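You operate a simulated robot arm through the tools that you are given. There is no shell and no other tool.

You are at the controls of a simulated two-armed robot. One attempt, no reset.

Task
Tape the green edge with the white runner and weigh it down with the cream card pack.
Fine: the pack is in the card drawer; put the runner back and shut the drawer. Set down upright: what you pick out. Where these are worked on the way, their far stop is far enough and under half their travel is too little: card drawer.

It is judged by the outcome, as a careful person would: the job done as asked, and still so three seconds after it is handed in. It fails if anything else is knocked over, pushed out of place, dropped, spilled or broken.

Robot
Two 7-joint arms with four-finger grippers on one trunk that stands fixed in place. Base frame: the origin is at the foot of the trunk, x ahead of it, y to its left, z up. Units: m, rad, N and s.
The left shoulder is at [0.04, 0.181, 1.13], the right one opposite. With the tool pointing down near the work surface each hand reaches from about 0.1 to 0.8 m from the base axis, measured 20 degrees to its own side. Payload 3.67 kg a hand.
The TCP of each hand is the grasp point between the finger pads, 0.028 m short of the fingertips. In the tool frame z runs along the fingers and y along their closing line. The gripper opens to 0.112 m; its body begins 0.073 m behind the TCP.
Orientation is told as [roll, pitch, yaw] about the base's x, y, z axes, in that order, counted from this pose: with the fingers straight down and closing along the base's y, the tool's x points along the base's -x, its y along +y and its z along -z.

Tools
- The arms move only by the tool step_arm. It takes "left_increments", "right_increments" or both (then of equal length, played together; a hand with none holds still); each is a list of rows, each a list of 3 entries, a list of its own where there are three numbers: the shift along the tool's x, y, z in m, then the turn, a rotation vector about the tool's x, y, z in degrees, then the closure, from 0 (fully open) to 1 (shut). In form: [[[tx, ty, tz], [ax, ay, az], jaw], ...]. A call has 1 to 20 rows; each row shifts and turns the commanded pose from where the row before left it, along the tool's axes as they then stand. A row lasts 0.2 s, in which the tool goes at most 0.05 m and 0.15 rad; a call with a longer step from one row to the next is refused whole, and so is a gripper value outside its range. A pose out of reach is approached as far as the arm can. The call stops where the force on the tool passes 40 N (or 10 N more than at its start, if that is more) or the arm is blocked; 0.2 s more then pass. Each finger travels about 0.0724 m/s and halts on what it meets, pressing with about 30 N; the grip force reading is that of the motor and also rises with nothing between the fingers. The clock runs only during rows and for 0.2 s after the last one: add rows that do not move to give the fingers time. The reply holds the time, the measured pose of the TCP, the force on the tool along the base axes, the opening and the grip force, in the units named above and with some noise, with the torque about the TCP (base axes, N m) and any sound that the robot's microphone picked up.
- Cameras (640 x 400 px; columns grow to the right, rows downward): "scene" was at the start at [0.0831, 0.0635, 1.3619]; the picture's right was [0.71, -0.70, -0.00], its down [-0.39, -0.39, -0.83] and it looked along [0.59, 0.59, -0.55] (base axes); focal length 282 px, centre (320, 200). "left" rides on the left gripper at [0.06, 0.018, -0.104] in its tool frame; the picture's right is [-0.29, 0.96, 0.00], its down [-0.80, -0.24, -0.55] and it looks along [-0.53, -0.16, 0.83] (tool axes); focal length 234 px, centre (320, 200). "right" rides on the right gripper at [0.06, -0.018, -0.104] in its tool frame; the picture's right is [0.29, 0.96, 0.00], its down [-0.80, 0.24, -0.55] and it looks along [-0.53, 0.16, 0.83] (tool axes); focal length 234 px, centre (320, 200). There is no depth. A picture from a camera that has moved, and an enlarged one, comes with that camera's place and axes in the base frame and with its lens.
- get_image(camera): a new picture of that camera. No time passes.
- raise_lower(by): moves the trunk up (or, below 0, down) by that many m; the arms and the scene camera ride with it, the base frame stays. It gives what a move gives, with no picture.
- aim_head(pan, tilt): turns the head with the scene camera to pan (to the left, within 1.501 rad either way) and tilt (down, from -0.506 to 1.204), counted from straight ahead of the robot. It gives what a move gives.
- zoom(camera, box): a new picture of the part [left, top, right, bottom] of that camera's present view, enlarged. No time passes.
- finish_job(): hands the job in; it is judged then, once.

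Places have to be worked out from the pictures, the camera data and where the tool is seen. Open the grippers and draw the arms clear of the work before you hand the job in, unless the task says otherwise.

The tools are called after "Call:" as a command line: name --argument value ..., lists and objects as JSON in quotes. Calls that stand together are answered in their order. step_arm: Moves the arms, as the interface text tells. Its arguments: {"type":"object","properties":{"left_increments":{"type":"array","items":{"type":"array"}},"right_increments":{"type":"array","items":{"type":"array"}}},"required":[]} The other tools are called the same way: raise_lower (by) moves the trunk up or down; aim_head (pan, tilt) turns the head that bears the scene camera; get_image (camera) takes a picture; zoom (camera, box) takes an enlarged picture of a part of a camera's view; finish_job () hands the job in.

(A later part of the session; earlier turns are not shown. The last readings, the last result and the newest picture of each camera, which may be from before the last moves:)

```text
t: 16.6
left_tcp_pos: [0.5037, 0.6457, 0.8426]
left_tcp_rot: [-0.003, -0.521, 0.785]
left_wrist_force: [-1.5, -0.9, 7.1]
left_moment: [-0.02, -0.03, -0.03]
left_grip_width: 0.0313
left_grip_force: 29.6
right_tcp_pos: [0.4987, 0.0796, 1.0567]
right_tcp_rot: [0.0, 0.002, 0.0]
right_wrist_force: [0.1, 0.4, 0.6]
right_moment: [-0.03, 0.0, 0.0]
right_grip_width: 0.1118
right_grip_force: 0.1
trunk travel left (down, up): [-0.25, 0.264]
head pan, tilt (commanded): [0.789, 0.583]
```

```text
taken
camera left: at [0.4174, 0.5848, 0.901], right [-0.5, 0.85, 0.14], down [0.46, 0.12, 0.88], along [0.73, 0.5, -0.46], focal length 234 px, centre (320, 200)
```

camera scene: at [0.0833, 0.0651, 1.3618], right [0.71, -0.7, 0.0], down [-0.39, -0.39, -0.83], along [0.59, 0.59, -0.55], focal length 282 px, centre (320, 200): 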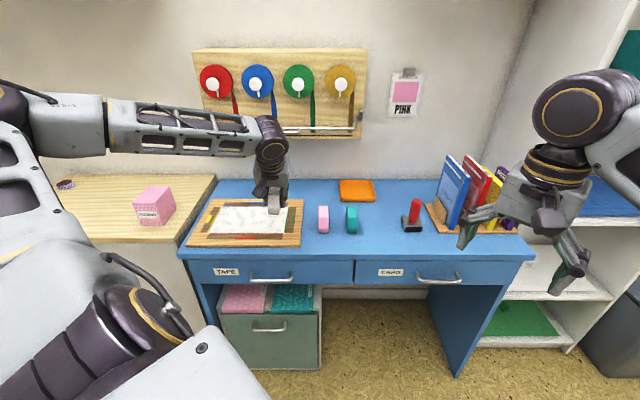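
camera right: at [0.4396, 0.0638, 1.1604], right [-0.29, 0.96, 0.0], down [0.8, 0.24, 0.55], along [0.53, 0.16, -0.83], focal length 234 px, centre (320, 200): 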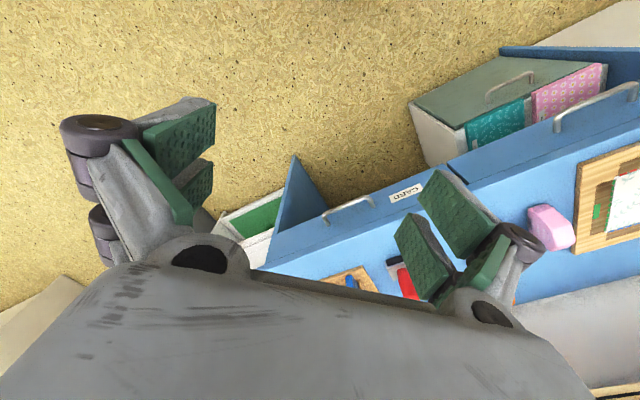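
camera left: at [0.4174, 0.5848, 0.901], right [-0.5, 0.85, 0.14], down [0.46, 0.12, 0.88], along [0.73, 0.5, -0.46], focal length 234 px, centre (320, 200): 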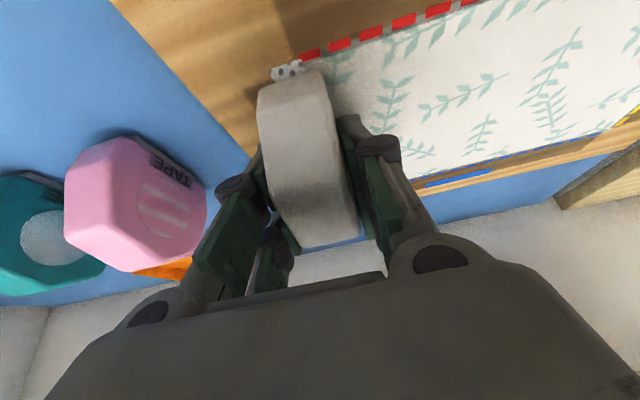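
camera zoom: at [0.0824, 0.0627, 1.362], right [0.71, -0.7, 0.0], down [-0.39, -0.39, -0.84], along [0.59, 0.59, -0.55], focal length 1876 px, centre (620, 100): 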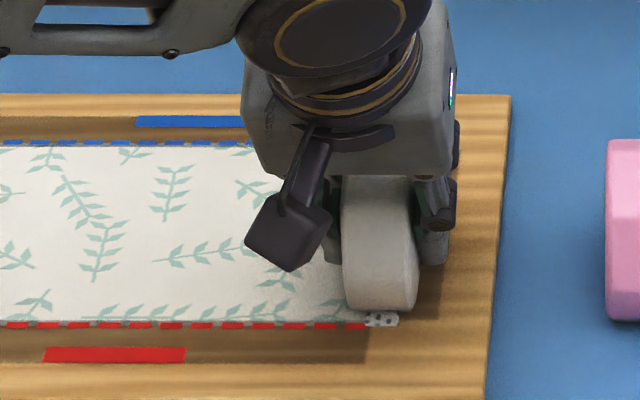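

A tape strip is appearing centred on the edge's corner. I continue the sweep.

Call:
step_arm --left_increments '[[[-0.0104, 0, 0.006], [0, 0, 0], 1], [[-0.0104, 0, 0.006], [0, 0, 0], 1], [[-0.0104, 0, 0.006], [0, 0, 0], 1], [[-0.0104, 0, 0.006], [0, 0, 0], 1], [[-0.0104, 0, 0.006], [0, 0, 0], 1]]'

Call:
zoom --camera "scene" --box '[240, 185, 310, 245]'

```text
t: 17.8
left_tcp_pos: [0.5473, 0.6873, 0.8406]
left_tcp_rot: [-0.002, -0.521, 0.785]
left_wrist_force: [0.9, -0.3, 3.5]
left_moment: [0.05, -0.13, -0.01]
left_grip_width: 0.0316
left_grip_force: 30.3
right_tcp_pos: [0.4998, 0.0807, 1.0556]
right_tcp_rot: [-0.001, 0.001, 0.0]
right_wrist_force: [0.0, -0.3, 0.1]
right_moment: [0.01, 0.0, 0.0]
right_grip_width: 0.1123
right_grip_force: 0.1
trunk travel left (down, up): [-0.25, 0.264]
head pan, tilt (commanded): [0.789, 0.583]
```

```text
6.67 times, centred on (275, 215) of scene
camera zoom: at [0.0828, 0.0629, 1.3619], right [0.71, -0.7, 0.0], down [-0.39, -0.39, -0.84], along [0.59, 0.59, -0.55], focal length 1876 px, centre (620, 100)
```

zoom: 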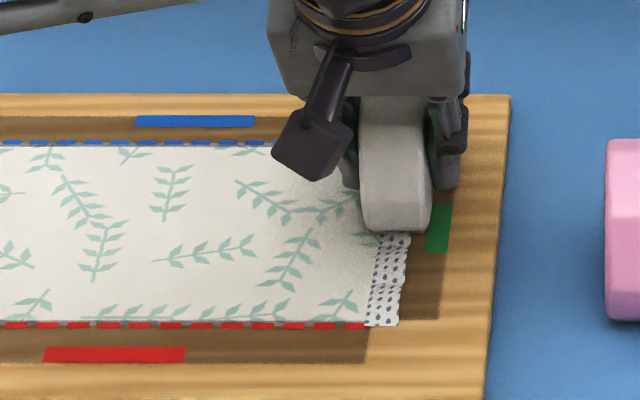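

The tape runs cleanly along the green edge. I continue to past the back end with a slight extra downward press.

Call:
step_arm --left_increments '[[[-0.0102, 0.0007, 0.0063], [0, 0, 0], 1], [[-0.01035, 0, 0.0061], [0, 0, 0], 1], [[-0.01035, 0, 0.0061], [0, 0, 0], 1], [[-0.01035, 0, 0.0061], [0, 0, 0], 1]]'

Call:
zoom --camera "scene" --box '[240, 185, 310, 245]'

```text
t: 18.8
left_tcp_pos: [0.5785, 0.7211, 0.8417]
left_tcp_rot: [-0.001, -0.523, 0.787]
left_wrist_force: [-2.3, -1.5, 11.6]
left_moment: [-0.24, 0.28, 0.04]
left_grip_width: 0.0315
left_grip_force: 30.1
right_tcp_pos: [0.4987, 0.0799, 1.057]
right_tcp_rot: [0.001, 0.0, 0.001]
right_wrist_force: [0.8, -0.3, -1.0]
right_moment: [-0.01, 0.0, -0.03]
right_grip_width: 0.112
right_grip_force: 0.0
trunk travel left (down, up): [-0.25, 0.264]
head pan, tilt (commanded): [0.789, 0.583]
```

```text
6.67 times, centred on (275, 215) of scene
camera zoom: at [0.0819, 0.0619, 1.3621], right [0.71, -0.7, 0.0], down [-0.39, -0.39, -0.84], along [0.59, 0.59, -0.55], focal length 1876 px, centre (620, 100)
```

zoom: 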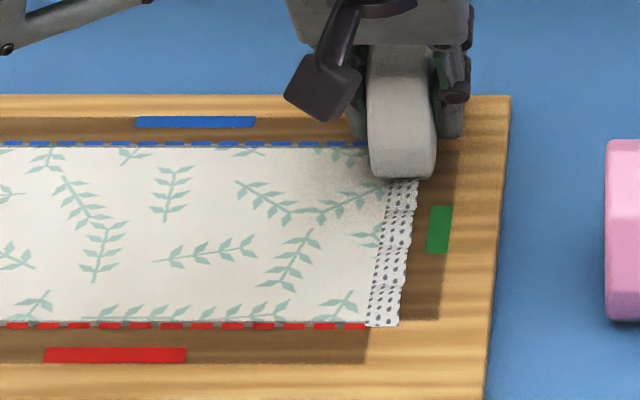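

Nearly at the back corner (v=0.919). I go on to v≈0.946 so the foot centre passes the corner.

Call:
step_arm --left_increments '[[[-0.008, 0, 0.0045], [0, 0, 0], 1], [[-0.0078, 0, 0.0045], [0, 0, 0], 1], [[-0.0078, 0, 0.0045], [0, 0, 0], 1]]'

Call:
zoom --camera "scene" --box '[240, 170, 310, 230]'

Call:
get_image --camera "left"

```text
t: 19.6
left_tcp_pos: [0.5986, 0.7424, 0.8411]
left_tcp_rot: [-0.003, -0.525, 0.785]
left_wrist_force: [-2.9, -3.6, 13.6]
left_moment: [-0.26, 0.23, 0.04]
left_grip_width: 0.0315
left_grip_force: 29.3
right_tcp_pos: [0.4985, 0.0791, 1.0578]
right_tcp_rot: [0.004, -0.003, 0.001]
right_wrist_force: [-0.3, 0.3, -0.4]
right_moment: [0.01, -0.02, 0.03]
right_grip_width: 0.1118
right_grip_force: 0.1
trunk travel left (down, up): [-0.25, 0.264]
head pan, tilt (commanded): [0.789, 0.583]
```

```text
6.67 times, centred on (275, 200) of scene
camera zoom: at [0.0817, 0.0615, 1.3621], right [0.71, -0.7, 0.0], down [-0.39, -0.39, -0.84], along [0.59, 0.59, -0.55], focal length 1876 px, centre (620, 200)
```

zoom: 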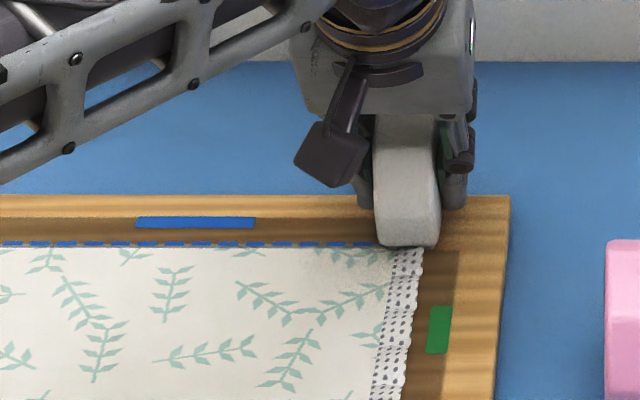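

```text
taken
camera left: at [0.512, 0.6804, 0.9006], right [-0.5, 0.85, 0.14], down [0.46, 0.12, 0.88], along [0.73, 0.51, -0.46], focal length 234 px, centre (320, 200)
```

left: 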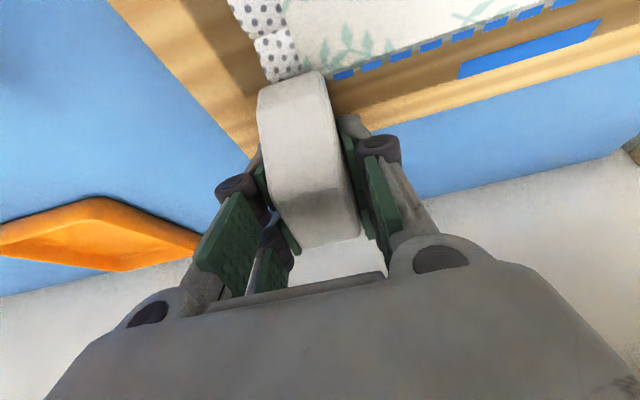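

The tape reaches the back corner. I lift straight up and check the tape end.

Call:
step_arm --left_increments '[[[-0.005, 0, -0.0087], [0, 0, 0], 1], [[-0.0125, 0, -0.0217], [0, 0, 0], 1], [[-0.0125, 0, -0.0217], [0, 0, 0], 1], [[-0.0125, 0, -0.0217], [0, 0, 0], 1]]'

Call:
zoom --camera "scene" --box '[180, 150, 340, 260]'

Call:
get_image --camera "left"

```text
t: 20.6
left_tcp_pos: [0.599, 0.7429, 0.9258]
left_tcp_rot: [0.001, -0.521, 0.784]
left_wrist_force: [0.7, 0.5, -0.7]
left_moment: [0.0, 0.03, -0.01]
left_grip_width: 0.0315
left_grip_force: 29.8
right_tcp_pos: [0.5013, 0.0801, 1.0568]
right_tcp_rot: [0.0, 0.001, 0.0]
right_wrist_force: [-0.6, -0.2, -0.3]
right_moment: [0.04, -0.01, 0.02]
right_grip_width: 0.1121
right_grip_force: 0.0
trunk travel left (down, up): [-0.25, 0.264]
head pan, tilt (commanded): [0.789, 0.583]
```

```text
3.64 times, centred on (260, 205) of scene
camera zoom: at [0.0829, 0.0629, 1.3619], right [0.71, -0.7, 0.0], down [-0.39, -0.39, -0.84], along [0.59, 0.59, -0.55], focal length 1024 px, centre (538, 182)
```

zoom: 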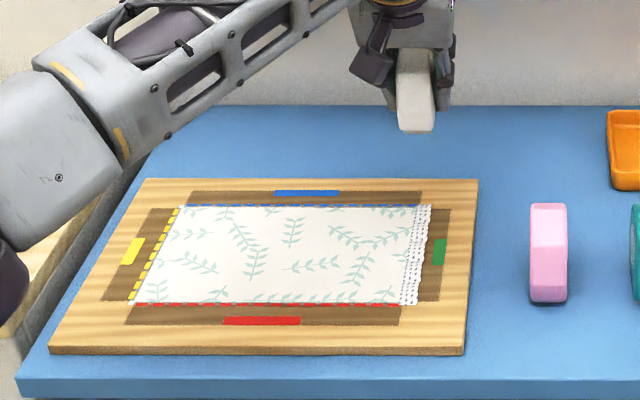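

```text
taken
camera left: at [0.512, 0.6811, 0.9847], right [-0.5, 0.86, 0.14], down [0.46, 0.12, 0.88], along [0.73, 0.5, -0.46], focal length 234 px, centre (320, 200)
```

left: 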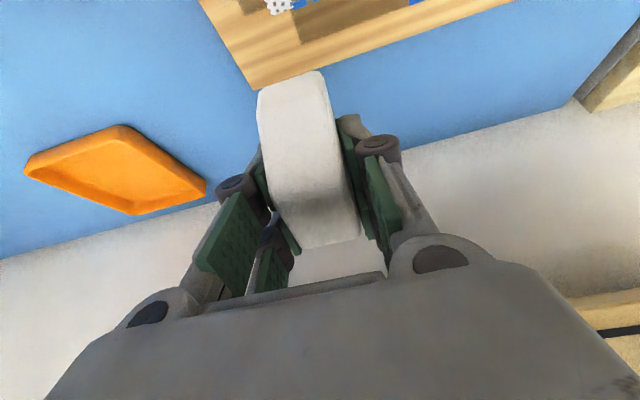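

The lace tape now covers the whole green edge, corner to corner. I carry the runner back over its original spot, staying high and passing behind the other runners.

Call:
step_arm --left_increments '[[[-0.0075, -0.035, -0.013], [0, 0, 0], 1], [[-0.0075, -0.035, -0.013], [0, 0, 0], 1], [[-0.0075, -0.035, -0.013], [0, 0, 0], 1], [[0, -0.035, 0], [0, 0, 0], 1], [[0, -0.035, 0], [0, 0, 0], 1], [[0, -0.035, 0], [0, 0, 0], 1], [[0, -0.035, 0], [0, 0, 0], 1], [[0.0275, -0.0141, -0.0159], [0, 0, 0], 1], [[0.0275, -0.0141, -0.0159], [0, 0, 0], 1], [[0.0275, -0.0141, -0.0159], [0, 0, 0], 1], [[0.0275, -0.0141, -0.0159], [0, 0, 0], 1], [[0, 0, 0], [0, 0, 0], 1]]'

Call:
get_image --camera "scene"

Call:
get_image --camera "left"

```text
t: 23.2
left_tcp_pos: [0.7187, 0.4397, 0.9714]
left_tcp_rot: [-0.002, -0.519, 0.786]
left_wrist_force: [0.1, -0.2, -0.4]
left_moment: [0.01, -0.02, 0.01]
left_grip_width: 0.0316
left_grip_force: 30.3
right_tcp_pos: [0.5005, 0.0806, 1.0558]
right_tcp_rot: [0.0, -0.001, 0.001]
right_wrist_force: [-0.8, 0.3, 0.1]
right_moment: [-0.01, 0.0, -0.03]
right_grip_width: 0.1122
right_grip_force: 0.0
trunk travel left (down, up): [-0.25, 0.264]
head pan, tilt (commanded): [0.789, 0.583]
```

```text
taken
camera scene: at [0.0835, 0.0641, 1.3618], right [0.71, -0.7, 0.0], down [-0.39, -0.39, -0.83], along [0.59, 0.59, -0.55], focal length 282 px, centre (320, 200)
```

scene: 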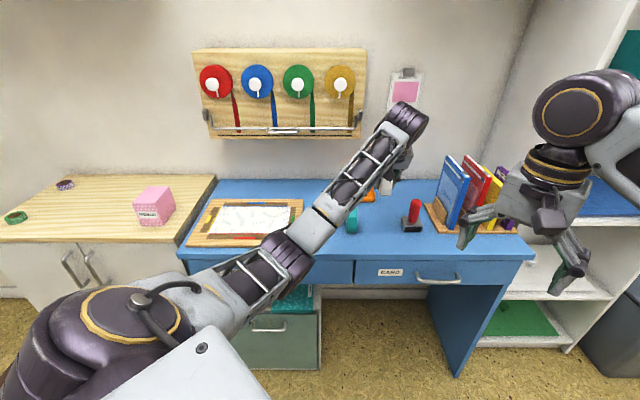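

```text
taken
camera left: at [0.6338, 0.3792, 1.0294], right [-0.5, 0.85, 0.14], down [0.46, 0.12, 0.88], along [0.73, 0.5, -0.46], focal length 234 px, centre (320, 200)
```

left: 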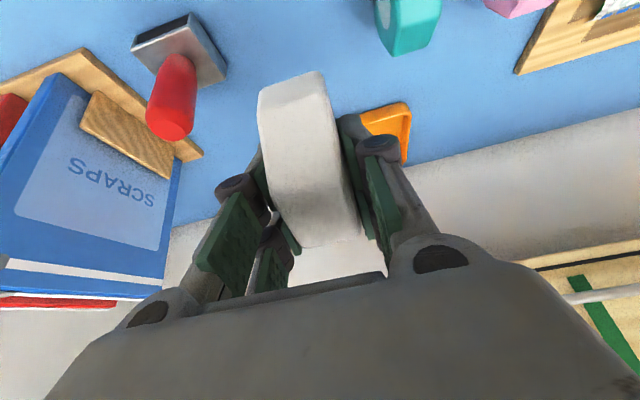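

The runner is above its original spot; the elbow has swung low but is about 0.2 m in front of the desk. I descend most of the way.

Call:
step_arm --left_increments '[[[0.0118, -0.0005, 0.022], [0, 0, 0], 1], [[0.0118, -0.0005, 0.022], [0, 0, 0], 1], [[0.0118, -0.0005, 0.022], [0, 0, 0], 1], [[0.0118, -0.0005, 0.022], [0, 0, 0], 1], [[0, 0, 0], [0, 0, 0], 1]]'

Call:
get_image --camera "scene"

Call:
get_image --camera "left"

```text
t: 24.4
left_tcp_pos: [0.7255, 0.4405, 0.8702]
left_tcp_rot: [-0.002, -0.523, 0.783]
left_wrist_force: [-0.2, -0.7, -1.2]
left_moment: [0.01, 0.02, 0.02]
left_grip_width: 0.0314
left_grip_force: 29.9
right_tcp_pos: [0.4999, 0.0802, 1.0565]
right_tcp_rot: [-0.002, 0.001, -0.001]
right_wrist_force: [0.2, -0.3, -0.4]
right_moment: [0.01, 0.02, 0.01]
right_grip_width: 0.1119
right_grip_force: 0.0
trunk travel left (down, up): [-0.25, 0.264]
head pan, tilt (commanded): [0.789, 0.583]
```

```text
taken
camera scene: at [0.0831, 0.0632, 1.3619], right [0.71, -0.7, 0.0], down [-0.39, -0.39, -0.84], along [0.59, 0.59, -0.55], focal length 282 px, centre (320, 200)
```

scene: 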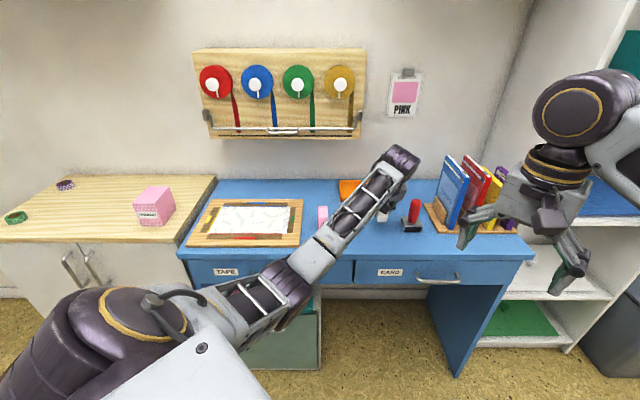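

```text
taken
camera left: at [0.6393, 0.38, 0.9296], right [-0.5, 0.85, 0.14], down [0.46, 0.12, 0.88], along [0.73, 0.5, -0.46], focal length 234 px, centre (320, 200)
```

left: 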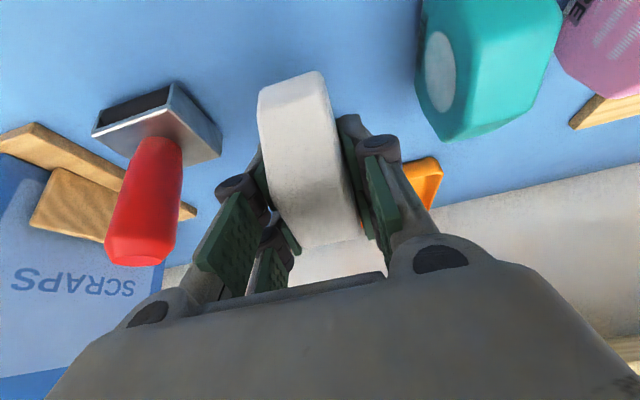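

Position matches home within ~2 mm. I lower to just above the table, correcting slightly.

Call:
step_arm --left_increments '[[[0.0066, 0.0007, 0.0101], [0, 0, 0], 1], [[0.0066, 0.0007, 0.0101], [0, 0, 0], 1], [[0.0055, 0.0006, 0.0085], [0, 0, 0], 1], [[0, 0, 0], [0, 0, 0], 1]]'

Call:
get_image --camera "left"

Call:
zoom --camera "scene" --box '[320, 160, 440, 240]'

```text
t: 25.4
left_tcp_pos: [0.7237, 0.4379, 0.8356]
left_tcp_rot: [-0.002, -0.521, 0.783]
left_wrist_force: [0.5, -1.3, -0.7]
left_moment: [-0.03, 0.02, 0.01]
left_grip_width: 0.0316
left_grip_force: 29.9
right_tcp_pos: [0.5003, 0.0814, 1.0566]
right_tcp_rot: [-0.002, 0.001, -0.001]
right_wrist_force: [0.7, -0.6, 0.8]
right_moment: [0.0, 0.0, 0.03]
right_grip_width: 0.1119
right_grip_force: 0.0
trunk travel left (down, up): [-0.25, 0.264]
head pan, tilt (commanded): [0.789, 0.583]
```

```text
taken
camera left: at [0.6371, 0.3784, 0.8956], right [-0.5, 0.85, 0.14], down [0.46, 0.12, 0.88], along [0.73, 0.5, -0.46], focal length 234 px, centre (320, 200)
```

left: 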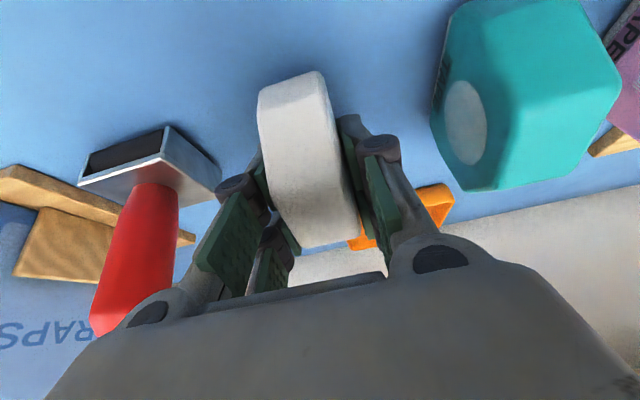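

```text
5.00 times, centred on (380, 200) of scene
camera zoom: at [0.0833, 0.0634, 1.3619], right [0.71, -0.7, 0.0], down [-0.39, -0.39, -0.83], along [0.59, 0.59, -0.55], focal length 1407 px, centre (20, 200)
```

zoom: 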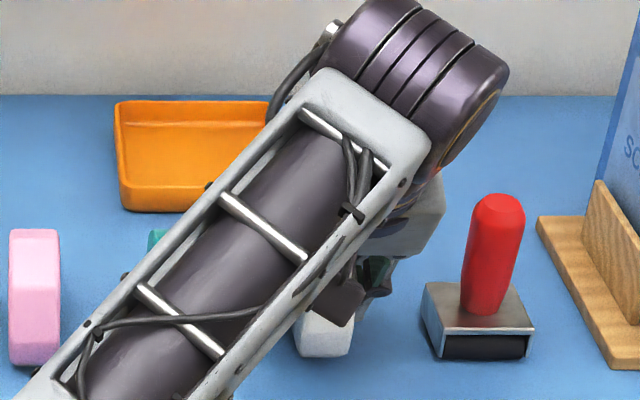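

The view matches the home picture. I shift 2.5 mm back to the original line and creep down to contact.

Call:
step_arm --left_increments '[[[0.001, 0.0015, 0.0017], [0, 0, 0], 1], [[0.001, 0.001, 0.0017], [0, 0, 0], 1], [[0, 0, 0], [0, 0, 0], 1]]'

```text
t: 26.2
left_tcp_pos: [0.7211, 0.4413, 0.8326]
left_tcp_rot: [-0.001, -0.521, 0.784]
left_wrist_force: [-0.3, -0.6, -1.2]
left_moment: [-0.03, 0.0, -0.02]
left_grip_width: 0.0316
left_grip_force: 30.0
right_tcp_pos: [0.5007, 0.0818, 1.0571]
right_tcp_rot: [0.001, 0.0, 0.001]
right_wrist_force: [-0.1, 0.6, -0.2]
right_moment: [-0.02, 0.02, -0.01]
right_grip_width: 0.1122
right_grip_force: 0.1
trunk travel left (down, up): [-0.25, 0.264]
head pan, tilt (commanded): [0.789, 0.583]
```

No contact yet at 0.8326; a few more millimetres down.

Call:
step_arm --left_increments '[[[0.0008, 0, 0.0014], [0, 0, 0], 1], [[0.0007, 0, 0.0012], [0, 0, 0], 1], [[0, 0, 0], [0, 0, 0], 1]]'

```text
t: 27.0
left_tcp_pos: [0.7201, 0.4405, 0.8298]
left_tcp_rot: [-0.002, -0.522, 0.782]
left_wrist_force: [1.1, 0.2, 1.7]
left_moment: [0.06, -0.05, 0.01]
left_grip_width: 0.0313
left_grip_force: 30.2
right_tcp_pos: [0.4998, 0.0811, 1.0567]
right_tcp_rot: [0.001, 0.001, 0.0]
right_wrist_force: [0.2, 1.1, -0.2]
right_moment: [-0.03, 0.0, -0.01]
right_grip_width: 0.1118
right_grip_force: 0.2
trunk travel left (down, up): [-0.25, 0.264]
head pan, tilt (commanded): [0.789, 0.583]
```

Touching the table (z=0.8298, as when first gripped). I press half a millimetre more and open the fingers to the narrow opening used before.

Call:
step_arm --left_increments '[[[0.0003, 0, 0.0005], [0, 0, 0], 1], [[0, 0, 0], [0, 0, 0], 0.65], [[0, 0, 0], [0, 0, 0], 0.5], [[0, 0, 0], [0, 0, 0], 0.46], [[0, 0, 0], [0, 0, 0], 0.46]]'

Call:
get_image --camera "left"

```text
t: 28.2
left_tcp_pos: [0.7219, 0.4414, 0.8289]
left_tcp_rot: [-0.003, -0.523, 0.783]
left_wrist_force: [-0.1, 0.0, -0.5]
left_moment: [-0.01, -0.05, 0.01]
left_grip_width: 0.0606
left_grip_force: 0.0
right_tcp_pos: [0.5004, 0.0814, 1.0565]
right_tcp_rot: [-0.001, 0.001, -0.001]
right_wrist_force: [0.8, -0.4, -0.8]
right_moment: [-0.01, 0.01, 0.01]
right_grip_width: 0.112
right_grip_force: 0.0
trunk travel left (down, up): [-0.25, 0.264]
head pan, tilt (commanded): [0.789, 0.583]
```

```text
taken
camera left: at [0.635, 0.38, 0.8884], right [-0.5, 0.85, 0.14], down [0.46, 0.12, 0.88], along [0.73, 0.5, -0.46], focal length 234 px, centre (320, 200)
```

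left: 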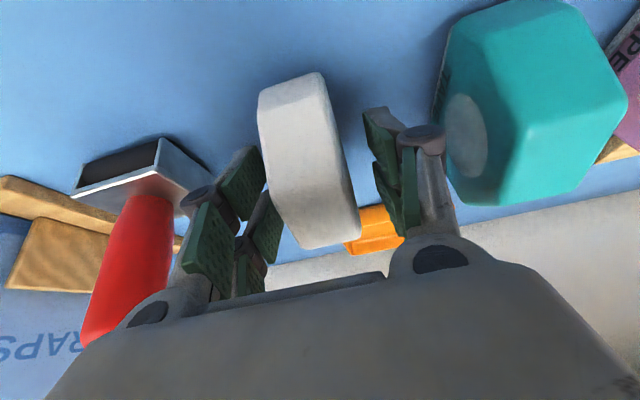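

The runner stands on its own, released. I withdraw straight up with the same narrow opening.

Call:
step_arm --left_increments '[[[-0.005, 0, -0.0087], [0, 0, 0], 0.46], [[-0.015, 0, -0.026], [0, 0, 0], 0.46], [[-0.015, 0, -0.026], [0, 0, 0], 0.46], [[-0.015, 0, -0.026], [0, 0, 0], 0.46], [[-0.015, 0, -0.026], [0, 0, 0], 0.46], [[0.026, 0, -0.015], [0, 0, 0], 0.46], [[0.03, 0, -0.017], [0, 0, 0], 0.46], [[0.03, 0, -0.017], [0, 0, 0], 0.46]]'

Call:
get_image --camera "left"

Call:
get_image --camera "scene"

```text
t: 30.0
left_tcp_pos: [0.6496, 0.3685, 0.9591]
left_tcp_rot: [-0.002, -0.521, 0.785]
left_wrist_force: [0.8, -0.1, -0.5]
left_moment: [-0.01, -0.01, -0.03]
left_grip_width: 0.0605
left_grip_force: 0.2
right_tcp_pos: [0.4997, 0.0788, 1.0576]
right_tcp_rot: [0.0, 0.0, 0.001]
right_wrist_force: [-0.2, -0.1, 0.6]
right_moment: [0.02, 0.0, 0.01]
right_grip_width: 0.1122
right_grip_force: 0.0
trunk travel left (down, up): [-0.25, 0.264]
head pan, tilt (commanded): [0.789, 0.583]
```

```text
taken
camera left: at [0.5635, 0.3086, 1.0188], right [-0.5, 0.85, 0.14], down [0.46, 0.12, 0.88], along [0.73, 0.5, -0.46], focal length 234 px, centre (320, 200)
```

left: 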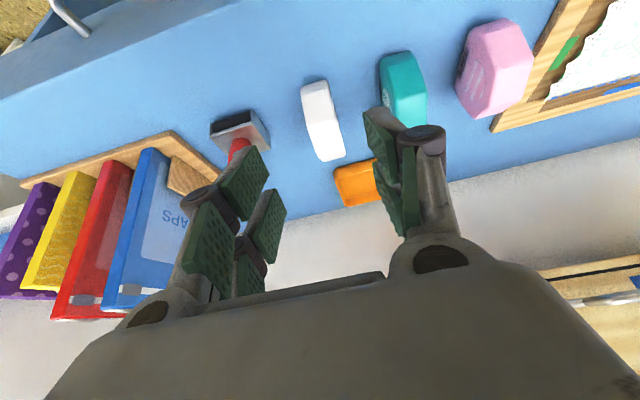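

```text
taken
camera scene: at [0.0827, 0.0627, 1.362], right [0.71, -0.7, 0.0], down [-0.39, -0.39, -0.84], along [0.59, 0.59, -0.55], focal length 282 px, centre (320, 200)
```

scene: 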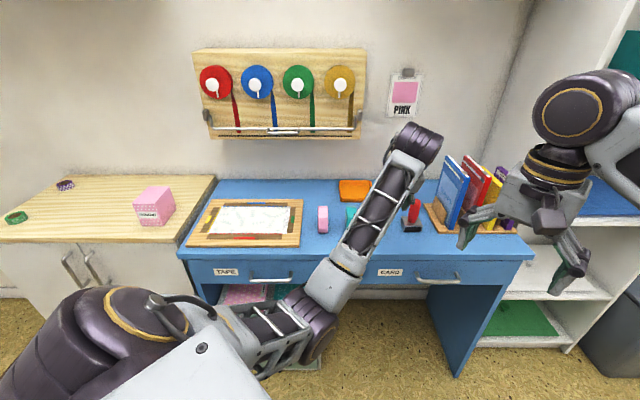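

The runner is back in place and everything stands. Next the left arm should make room: I raise it, bring the tool vertical and move it off to the left.

Call:
step_arm --left_increments '[[[-0.0167, 0, -0.0289], [0, 0, 0], 0.3], [[-0.0167, 0, -0.0289], [0, 0, 0], 0.3], [[-0.0167, 0, -0.0289], [0, 0, 0], 0.3], [[0, 0, 0], [0, 7.5, 0], 0.3], [[0, 0, 0], [0, 7.5, 0], 0.3], [[0, 0, 0], [0, 7.5, 0], 0.3], [[0, 0, 0], [0, 7.5, 0], 0.3], [[0.0049, 0.0355, -0.0057], [0, 0, 0], 0.3], [[0.0049, 0.0355, -0.0057], [0, 0, 0], 0.3], [[0.0049, 0.0355, -0.0057], [0, 0, 0], 0.3], [[0.0049, 0.0355, -0.0057], [0, 0, 0], 0.3]]'

Call:
get_image --camera "scene"

```text
t: 32.4
left_tcp_pos: [0.5454, 0.4665, 1.0796]
left_tcp_rot: [-0.002, 0.003, 0.785]
left_wrist_force: [-0.4, 0.6, 0.9]
left_moment: [0.0, 0.0, -0.03]
left_grip_width: 0.0782
left_grip_force: 0.0
left hand out of reach, approached as far as the arm can: row 6, 8
right_tcp_pos: [0.4998, 0.0805, 1.0572]
right_tcp_rot: [0.0, 0.0, 0.0]
right_wrist_force: [-0.3, 0.6, -0.2]
right_moment: [-0.01, -0.03, 0.03]
right_grip_width: 0.1118
right_grip_force: 0.1
trunk travel left (down, up): [-0.25, 0.264]
head pan, tilt (commanded): [0.789, 0.583]
```

```text
taken
camera scene: at [0.0825, 0.0638, 1.3619], right [0.71, -0.7, 0.0], down [-0.39, -0.39, -0.84], along [0.59, 0.59, -0.55], focal length 282 px, centre (320, 200)
```

scene: 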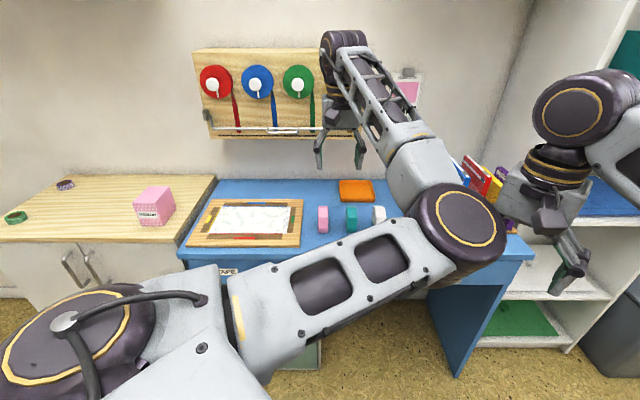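

The left elbow has swung to the inside, where it would get in the right arm's way. I retrace the last path (same poses in reverse) to bring the elbow back, then check.

Call:
step_arm --left_increments '[[[-0.0049, -0.0355, 0.0057], [0, 0, 0], 0.3], [[-0.0049, -0.0355, 0.0057], [0, 0, 0], 0.3], [[-0.0049, -0.0355, 0.0057], [0, 0, 0], 0.3], [[0, 0, 0], [0, -7.5, 0], 0.3], [[0, 0, 0], [0, -7.5, 0], 0.3], [[0, 0, 0], [0, -7.5, 0], 0.3], [[0, 0, 0], [0, -7.5, 0], 0.3]]'

Call:
get_image --camera "scene"

```text
t: 34.0
left_tcp_pos: [0.6342, 0.4075, 1.0652]
left_tcp_rot: [-0.002, -0.528, 0.792]
left_wrist_force: [0.0, 0.0, -1.1]
left_moment: [-0.02, 0.0, 0.05]
left_grip_width: 0.0783
left_grip_force: 0.0
left hand out of reach, approached as far as the arm can: row 2
right_tcp_pos: [0.4994, 0.0809, 1.0562]
right_tcp_rot: [-0.001, 0.0, 0.0]
right_wrist_force: [-0.4, -1.3, 0.4]
right_moment: [0.02, 0.0, 0.02]
right_grip_width: 0.112
right_grip_force: 0.0
trunk travel left (down, up): [-0.25, 0.264]
head pan, tilt (commanded): [0.789, 0.583]
```

```text
taken
camera scene: at [0.0829, 0.0636, 1.3619], right [0.71, -0.7, 0.0], down [-0.39, -0.39, -0.83], along [0.59, 0.59, -0.55], focal length 282 px, centre (320, 200)
```

scene: 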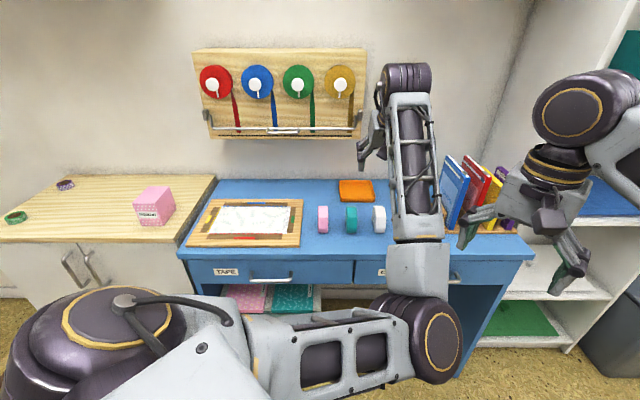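

The elbow is coming back down. I keep retracing: back over the runner's height, then out to the far-left position where the elbow was outside.

Call:
step_arm --left_increments '[[[-0.0061, -0.0093, 0.031], [0, 0, 0], 0.3], [[-0.0061, -0.0093, 0.031], [0, 0, 0], 0.3], [[-0.0061, -0.0093, 0.031], [0, 0, 0], 0.3], [[-0.0275, 0.0141, 0.0159], [0, 0, 0], 0.3], [[-0.0275, 0.0141, 0.0159], [0, 0, 0], 0.3], [[-0.0275, 0.0141, 0.0159], [0, 0, 0], 0.3], [[-0.0275, 0.0141, 0.0159], [0, 0, 0], 0.3], [[0, 0.035, 0], [0, 0, 0], 0.3], [[0, 0.035, 0], [0, 0, 0], 0.3], [[0, 0.035, 0], [0, 0, 0], 0.3], [[0, 0.035, 0], [0, 0, 0], 0.3], [[0.0, 0.035, 0.0], [0, 0, 0], 0.3], [[0.0, 0.035, 0.0], [0, 0, 0], 0.3]]'

Call:
get_image --camera "scene"

```text
t: 36.8
left_tcp_pos: [0.5982, 0.7088, 0.9899]
left_tcp_rot: [-0.002, -0.519, 0.786]
left_wrist_force: [-0.2, 0.2, -0.3]
left_moment: [-0.03, 0.02, -0.04]
left_grip_width: 0.0782
left_grip_force: 0.1
right_tcp_pos: [0.5002, 0.081, 1.0569]
right_tcp_rot: [0.0, 0.0, -0.001]
right_wrist_force: [-0.2, -0.1, 0.5]
right_moment: [-0.02, 0.0, 0.03]
right_grip_width: 0.1118
right_grip_force: 0.0
trunk travel left (down, up): [-0.25, 0.264]
head pan, tilt (commanded): [0.789, 0.583]
```

```text
taken
camera scene: at [0.0825, 0.0643, 1.3619], right [0.71, -0.7, 0.0], down [-0.39, -0.39, -0.83], along [0.59, 0.59, -0.55], focal length 282 px, centre (320, 200)
```

scene: 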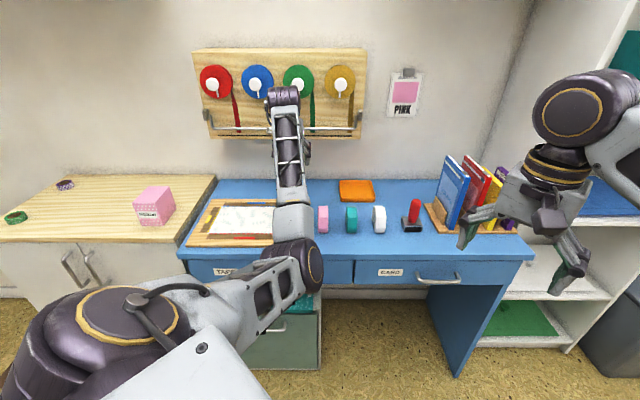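

The elbow is now low but well left of the card drawer, so I park the left arm here above the board and use the right arm for the drawer. I lower the right hand in front of the desk and yaw it toward the drawer front.

Call:
step_arm --right_increments '[[[-0.0167, 0.0033, 0.0343], [0, 0, 0], 0], [[-0.0167, 0.0033, 0.0343], [0, 0, 0], 0], [[-0.0167, 0.0033, 0.0343], [0, 0, 0], 0], [[-0.0167, 0.0033, 0.0343], [0, 0, 0], 0], [[-0.0167, 0.0033, 0.0343], [0, 0, 0], 0], [[-0.0167, 0.0033, 0.0343], [0, 0, 0], 0], [[0, 0, 0], [0, 0, -7.5], 0], [[0, 0, 0], [0, 0, -7.5], 0], [[0, 0, 0], [0, 0, -7.5], 0], [[0, 0, 0], [0, 0, -7.5], 0], [[0, 0, 0], [0, 0, -7.5], 0], [[0, 0, 0], [0, 0, -7.5], 0]]'

Call:
get_image --camera "scene"

Call:
get_image --camera "right"

```text
t: 39.4
left_tcp_pos: [0.5996, 0.7079, 0.9898]
left_tcp_rot: [0.0, -0.522, 0.785]
left_wrist_force: [0.0, 0.2, 0.2]
left_moment: [0.01, 0.0, -0.01]
left_grip_width: 0.0787
left_grip_force: 0.0
right_tcp_pos: [0.6005, 0.1, 0.852]
right_tcp_rot: [0.0, 0.0, 0.788]
right_wrist_force: [0.3, 0.2, 0.2]
right_moment: [0.03, 0.0, 0.0]
right_grip_width: 0.1121
right_grip_force: 0.1
trunk travel left (down, up): [-0.25, 0.264]
head pan, tilt (commanded): [0.789, 0.583]
```

```text
taken
camera scene: at [0.0832, 0.0634, 1.3619], right [0.71, -0.7, 0.0], down [-0.39, -0.39, -0.83], along [0.59, 0.59, -0.55], focal length 282 px, centre (320, 200)
```

scene: 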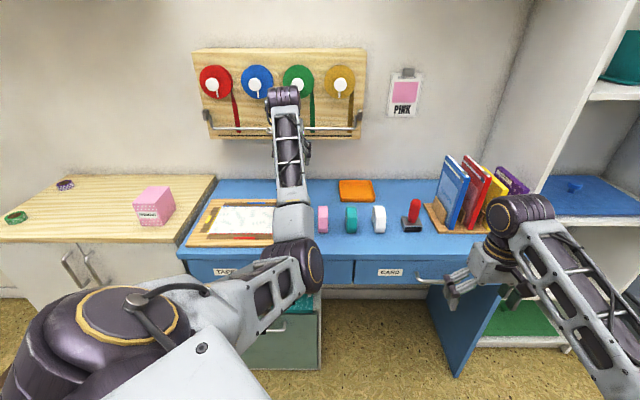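

```text
taken
camera right: at [0.5697, 0.044, 0.955], right [-0.88, 0.47, 0.0], down [0.39, 0.73, 0.55], along [0.26, 0.49, -0.83], focal length 234 px, centre (320, 200)
```

right: 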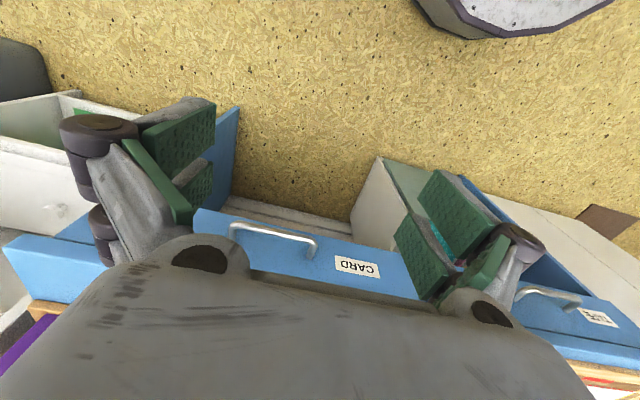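

The drawer handle is clearly visible in the right camera. I zoom in to measure it precisely.

Call:
zoom --camera "right" --box '[190, 190, 410, 310]'

Call:
zoom --camera "scene" --box '[350, 240, 550, 330]'

```text
2.91 times, centred on (300, 250) of right
camera zoom: at [0.5697, 0.044, 0.955], right [-0.88, 0.47, 0.0], down [0.39, 0.73, 0.55], along [0.26, 0.49, -0.83], focal length 681 px, centre (378, 54)
```

zoom: 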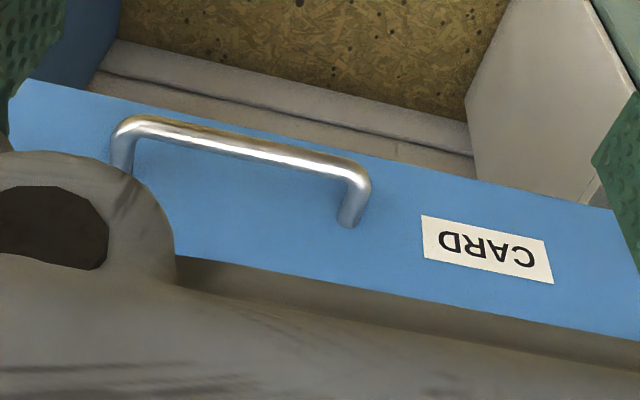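

```text
3.20 times, centred on (450, 285) of scene
camera zoom: at [0.0832, 0.0634, 1.3619], right [0.71, -0.7, 0.0], down [-0.39, -0.39, -0.83], along [0.59, 0.59, -0.55], focal length 901 px, centre (-96, -72)
```

zoom: 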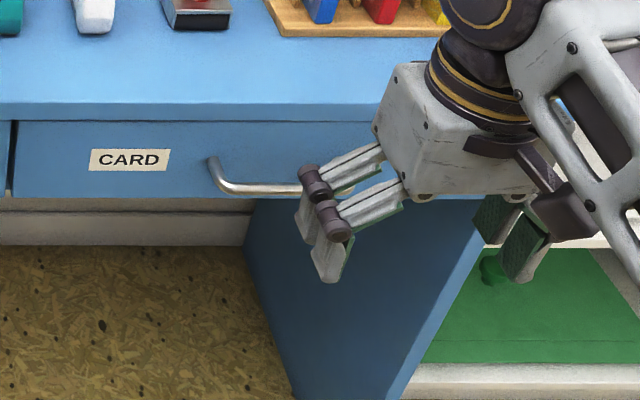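

Handle bar centre is about u=0.363, v=0.663, z=0.711, ~0.12 m long, standing ~3 cm off the front. I begin pitching the right hand toward horizontal.

Call:
step_arm --right_increments '[[[0, 0, 0], [0, -7.5, 0], 0], [[0, 0, 0], [0, -7.5, 0], 0], [[0, 0, 0], [0, -7.5, 0], 0], [[0, 0, 0], [0, -7.5, 0], 0], [[0, 0, 0], [0, -7.5, 0], 0], [[0, 0, 0], [0, -7.5, 0], 0], [[0, 0, 0], [0, -7.5, 0], 0], [[0, 0, 0], [0, -7.5, 0], 0]]'

Call:
get_image --camera "scene"

```text
t: 41.2
left_tcp_pos: [0.5986, 0.7078, 0.9897]
left_tcp_rot: [-0.001, -0.522, 0.785]
left_wrist_force: [-1.1, -0.2, -0.6]
left_moment: [-0.02, 0.02, -0.02]
left_grip_width: 0.0784
left_grip_force: 0.1
right_tcp_pos: [0.6007, 0.1012, 0.8522]
right_tcp_rot: [-0.001, -1.051, 0.786]
right_wrist_force: [-0.2, 0.9, -0.5]
right_moment: [0.0, 0.02, 0.01]
right_grip_width: 0.1121
right_grip_force: 0.1
trunk travel left (down, up): [-0.25, 0.264]
head pan, tilt (commanded): [0.789, 0.583]
```

```text
taken
camera scene: at [0.083, 0.0631, 1.3619], right [0.71, -0.7, 0.0], down [-0.39, -0.39, -0.84], along [0.59, 0.59, -0.55], focal length 282 px, centre (320, 200)
```

scene: 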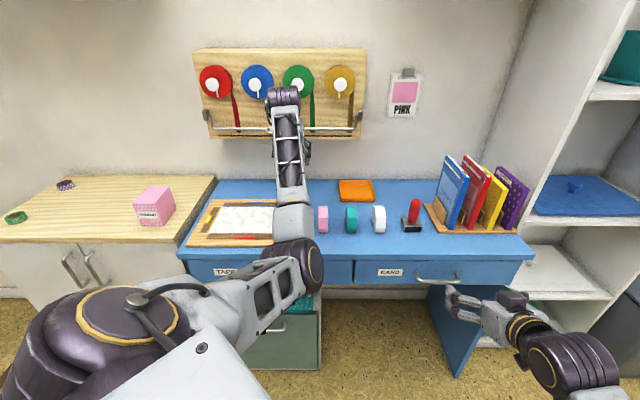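

The pitch works without trouble. I lower to handle height in front of the drawer, finish the pitch to 80°, and begin rolling the hand so that it closes vertically.

Call:
step_arm --right_increments '[[[0.0175, -0.0024, 0.0257], [0, 0, 0], 0], [[0.0175, -0.0024, 0.0257], [0, 0, 0], 0], [[0.0175, -0.0024, 0.0257], [0, 0, 0], 0], [[0.0175, -0.0024, 0.0257], [0, 0, 0], 0], [[0, 0, 0], [0, -6.67, 0], 0], [[0, 0, 0], [0, -6.67, 0], 0], [[0, 0, 0], [0, -6.67, 0], 0], [[0, 0, 0], [0, 0, 7.5], 0], [[0, 0, 0], [0, 0, 7.5], 0], [[0, 0, 0], [0, 0, 7.5], 0], [[0, 0, 0], [0, 0, 7.5], 0]]'

Call:
get_image --camera "scene"

Call:
get_image --camera "right"

```text
t: 43.6
left_tcp_pos: [0.5991, 0.7075, 0.9892]
left_tcp_rot: [-0.002, -0.522, 0.783]
left_wrist_force: [-0.5, -0.3, 0.0]
left_moment: [0.02, -0.01, -0.02]
left_grip_width: 0.0786
left_grip_force: 0.1
right_tcp_pos: [0.6446, 0.1314, 0.7394]
right_tcp_rot: [1.234, -1.02, -0.495]
right_wrist_force: [-0.4, -0.3, -0.2]
right_moment: [0.02, 0.02, 0.0]
right_grip_width: 0.1121
right_grip_force: 0.1
trunk travel left (down, up): [-0.25, 0.264]
head pan, tilt (commanded): [0.789, 0.583]
```

```text
taken
camera scene: at [0.0832, 0.0635, 1.3619], right [0.71, -0.7, 0.0], down [-0.39, -0.39, -0.83], along [0.59, 0.59, -0.55], focal length 282 px, centre (320, 200)
```

scene: 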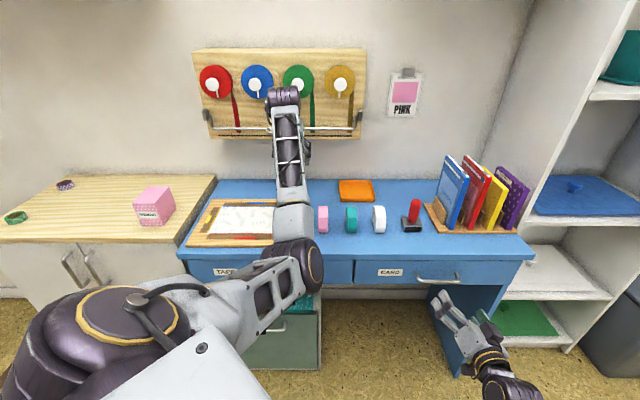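

```text
taken
camera right: at [0.5541, 0.062, 0.6966], right [-0.66, 0.72, 0.23], down [-0.15, -0.42, 0.89], along [0.74, 0.55, 0.39], focal length 234 px, centre (320, 200)
```

right: 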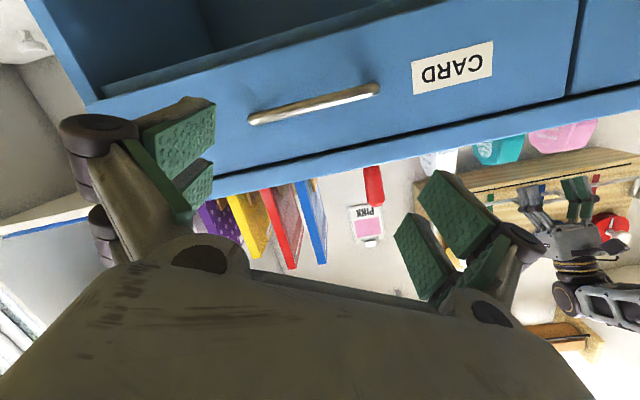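

The roll is going freely. I complete the remaining 60° of roll.

Call:
step_arm --right_increments '[[[0, 0, 0], [0, 0, 7.5], 0], [[0, 0, 0], [0, 0, 7.5], 0], [[0, 0, 0], [0, 0, 7.5], 0], [[0, 0, 0], [0, 0, 7.5], 0], [[0, 0, 0], [0, 0, 7.5], 0], [[0, 0, 0], [0, 0, 7.5], 0], [[0, 0, 0], [0, 0, 7.5], 0], [[0, 0, 0], [0, 0, 7.5], 0]]'

Call:
get_image --camera "right"

Call:
get_image --camera "scene"

```text
t: 45.4
left_tcp_pos: [0.6002, 0.7074, 0.9897]
left_tcp_rot: [0.0, -0.522, 0.784]
left_wrist_force: [-0.1, -0.1, -0.2]
left_moment: [0.0, 0.03, 0.01]
left_grip_width: 0.0783
left_grip_force: 0.0
right_tcp_pos: [0.6523, 0.1161, 0.7339]
right_tcp_rot: [1.386, -0.02, -0.797]
right_wrist_force: [0.0, -0.7, 0.3]
right_moment: [0.02, -0.03, 0.02]
right_grip_width: 0.112
right_grip_force: 0.1
trunk travel left (down, up): [-0.25, 0.264]
head pan, tilt (commanded): [0.789, 0.583]
```

```text
taken
camera right: at [0.535, 0.0841, 0.7349], right [-0.09, 0.34, 0.94], down [0.19, -0.92, 0.35], along [0.98, 0.21, 0.01], focal length 234 px, centre (320, 200)
```

right: 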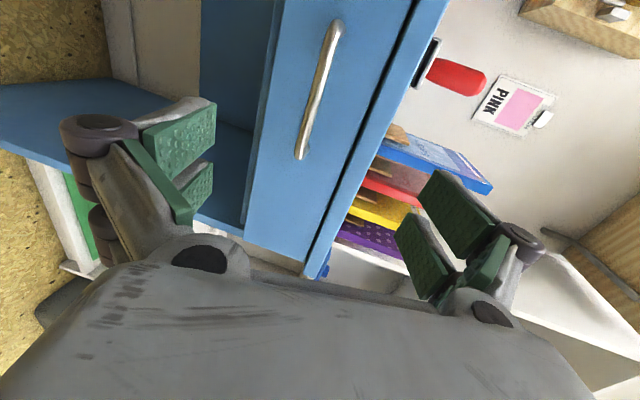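

```text
taken
camera scene: at [0.0835, 0.0629, 1.3619], right [0.71, -0.7, 0.0], down [-0.39, -0.39, -0.83], along [0.59, 0.59, -0.55], focal length 282 px, centre (320, 200)
```

scene: 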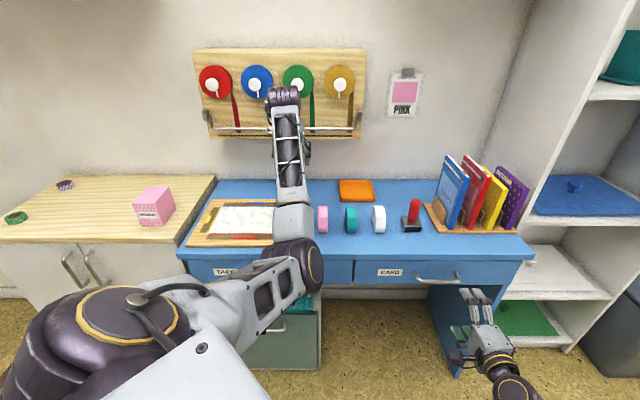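

The tool now points at the drawer front, closing vertically. The bar lies about 0.13 m ahead, 8 mm below the tool axis; I align, narrow the fingers and approach to about 5 cm short.

Call:
step_arm --right_increments '[[[0.008, -0.0042, 0.01], [0, 0, 0], 0.4], [[0.008, -0.0042, 0.02], [0, 0, 0], 0.4], [[0, 0, 0.02], [0, 0, 0], 0.4], [[0, 0, 0.02], [0, 0, 0], 0.4], [[0, 0, 0], [0, 0, 0], 0.4]]'

Call:
get_image --camera "right"

Call:
zoom --camera "scene" --box '[370, 230, 550, 330]'

```text
t: 46.6
left_tcp_pos: [0.5989, 0.7073, 0.9907]
left_tcp_rot: [0.0, -0.522, 0.783]
left_wrist_force: [-0.4, -1.1, -0.1]
left_moment: [0.01, -0.02, -0.01]
left_grip_width: 0.0784
left_grip_force: 0.1
right_tcp_pos: [0.6826, 0.194, 0.7193]
right_tcp_rot: [1.399, 0.002, -0.785]
right_wrist_force: [0.6, -0.4, -0.1]
right_moment: [0.0, 0.0, -0.02]
right_grip_width: 0.0671
right_grip_force: 0.1
trunk travel left (down, up): [-0.25, 0.264]
head pan, tilt (commanded): [0.789, 0.583]
```

```text
taken
camera right: at [0.564, 0.1606, 0.7189], right [-0.09, 0.32, 0.94], down [0.21, -0.92, 0.33], along [0.97, 0.23, 0.01], focal length 234 px, centre (320, 200)
```

right: 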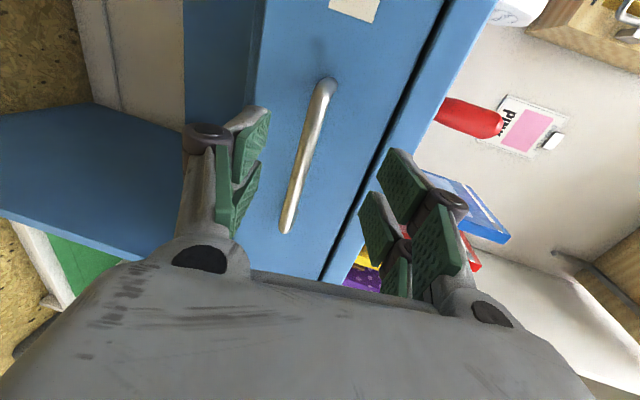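

```text
3.56 times, centred on (460, 280) of scene
camera zoom: at [0.0831, 0.0627, 1.3619], right [0.71, -0.7, 0.0], down [-0.39, -0.39, -0.84], along [0.59, 0.59, -0.55], focal length 1001 px, centre (-178, -84)
```

zoom: 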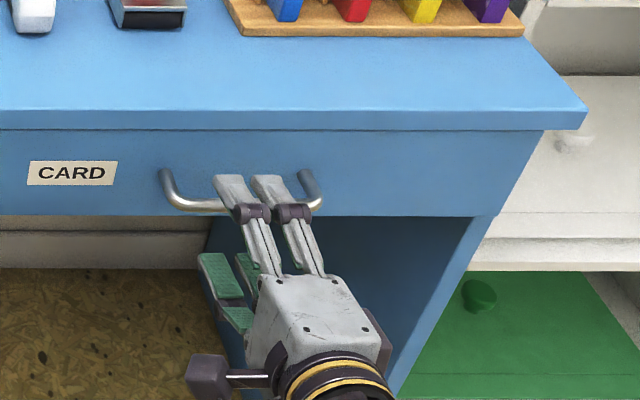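

The bar centre measures u≈0.364, z≈0.702. I shift 17 mm right and 9 mm down along the tool and advance so the bar sits just beyond the TCP.

Call:
step_arm --right_increments '[[[-0.0085, -0.0044, 0.003], [0, 0, 0], 0.4], [[-0.0085, -0.0043, 0.01], [0, 0, 0], 0.4], [[0, 0, 0.012], [0, 0, 0], 0.4], [[0, 0, 0.012], [0, 0, 0], 0.4], [[0, 0, 0], [0, 0, 0], 0.4]]'

Call:
get_image --camera "right"

Call:
zoom --camera "scene" --box '[370, 230, 550, 330]'

```text
t: 48.0
left_tcp_pos: [0.5995, 0.7076, 0.99]
left_tcp_rot: [-0.001, -0.52, 0.786]
left_wrist_force: [0.2, -0.4, -0.4]
left_moment: [0.01, -0.04, -0.02]
left_grip_width: 0.0783
left_grip_force: 0.0
right_tcp_pos: [0.7275, 0.1742, 0.6857]
right_tcp_rot: [1.37, -0.029, -0.804]
right_wrist_force: [-0.8, -0.8, 0.7]
right_moment: [0.0, -0.03, -0.01]
right_grip_width: 0.0673
right_grip_force: 0.1
trunk travel left (down, up): [-0.25, 0.264]
head pan, tilt (commanded): [0.789, 0.583]
stopped in row 5 (right hand): the arm was blocked; the commanded pose is now the measured one
```

```text
taken
camera right: at [0.6094, 0.1431, 0.6881], right [-0.08, 0.36, 0.93], down [0.19, -0.91, 0.37], along [0.98, 0.21, 0.01], focal length 234 px, centre (320, 200)
```

right: 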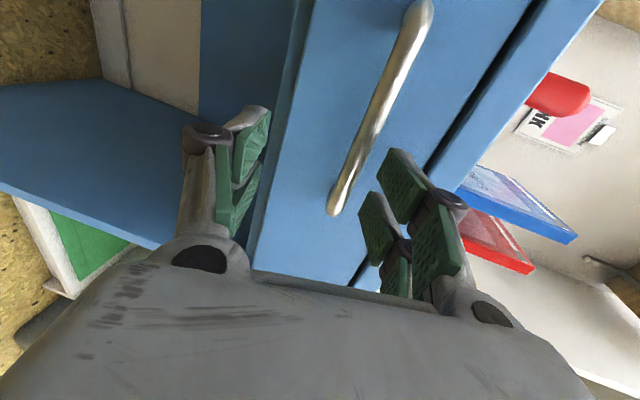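

```text
3.56 times, centred on (460, 280) of scene
camera zoom: at [0.0835, 0.0632, 1.3619], right [0.71, -0.7, 0.0], down [-0.39, -0.39, -0.83], along [0.59, 0.59, -0.55], focal length 1001 px, centre (-178, -84)
```

zoom: 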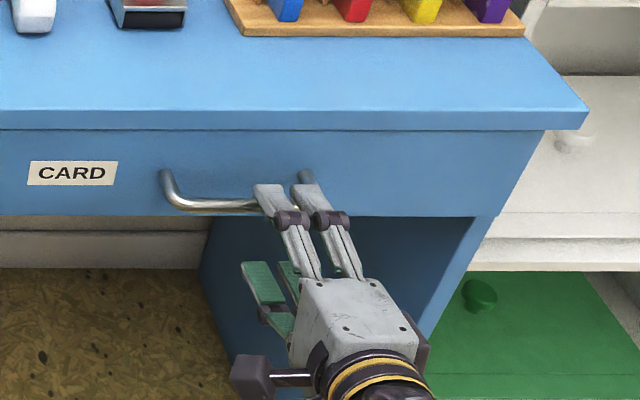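

The right arm ran out of reach just short of the bar (no contact force). I back off, raise the hand, and will lower the trunk to gain reach.

Call:
step_arm --right_increments '[[[0, 0, -0.03], [0, 0, 0], 0.4], [[0, 0, -0.035], [0, 0, 0], 0.4], [[0, 0, -0.035], [0, 0, 0], 0.4], [[0, 0.0319, -0.0065], [0, 0, 0], 0.4], [[0, 0.0319, -0.0065], [0, 0, 0], 0.4], [[0, 0.0319, -0.0065], [0, 0, 0], 0.4], [[0, 0.0319, -0.0065], [0, 0, 0], 0.4]]'

```text
t: 48.9
left_tcp_pos: [0.599, 0.7062, 0.9965]
left_tcp_rot: [-0.003, -0.521, 0.783]
left_wrist_force: [-0.1, -0.1, 0.2]
left_moment: [-0.01, 0.02, 0.0]
left_grip_width: 0.0784
left_grip_force: 0.0
right_tcp_pos: [0.7087, 0.1585, 0.8581]
right_tcp_rot: [1.55, -0.084, -0.787]
right_wrist_force: [0.3, 0.0, -0.3]
right_moment: [0.0, 0.03, 0.0]
right_grip_width: 0.0672
right_grip_force: 0.1
trunk travel left (down, up): [-0.25, 0.264]
head pan, tilt (commanded): [0.789, 0.583]
stopped in row 4 (right hand): the arm was blocked; the commanded pose is now the measured one
```

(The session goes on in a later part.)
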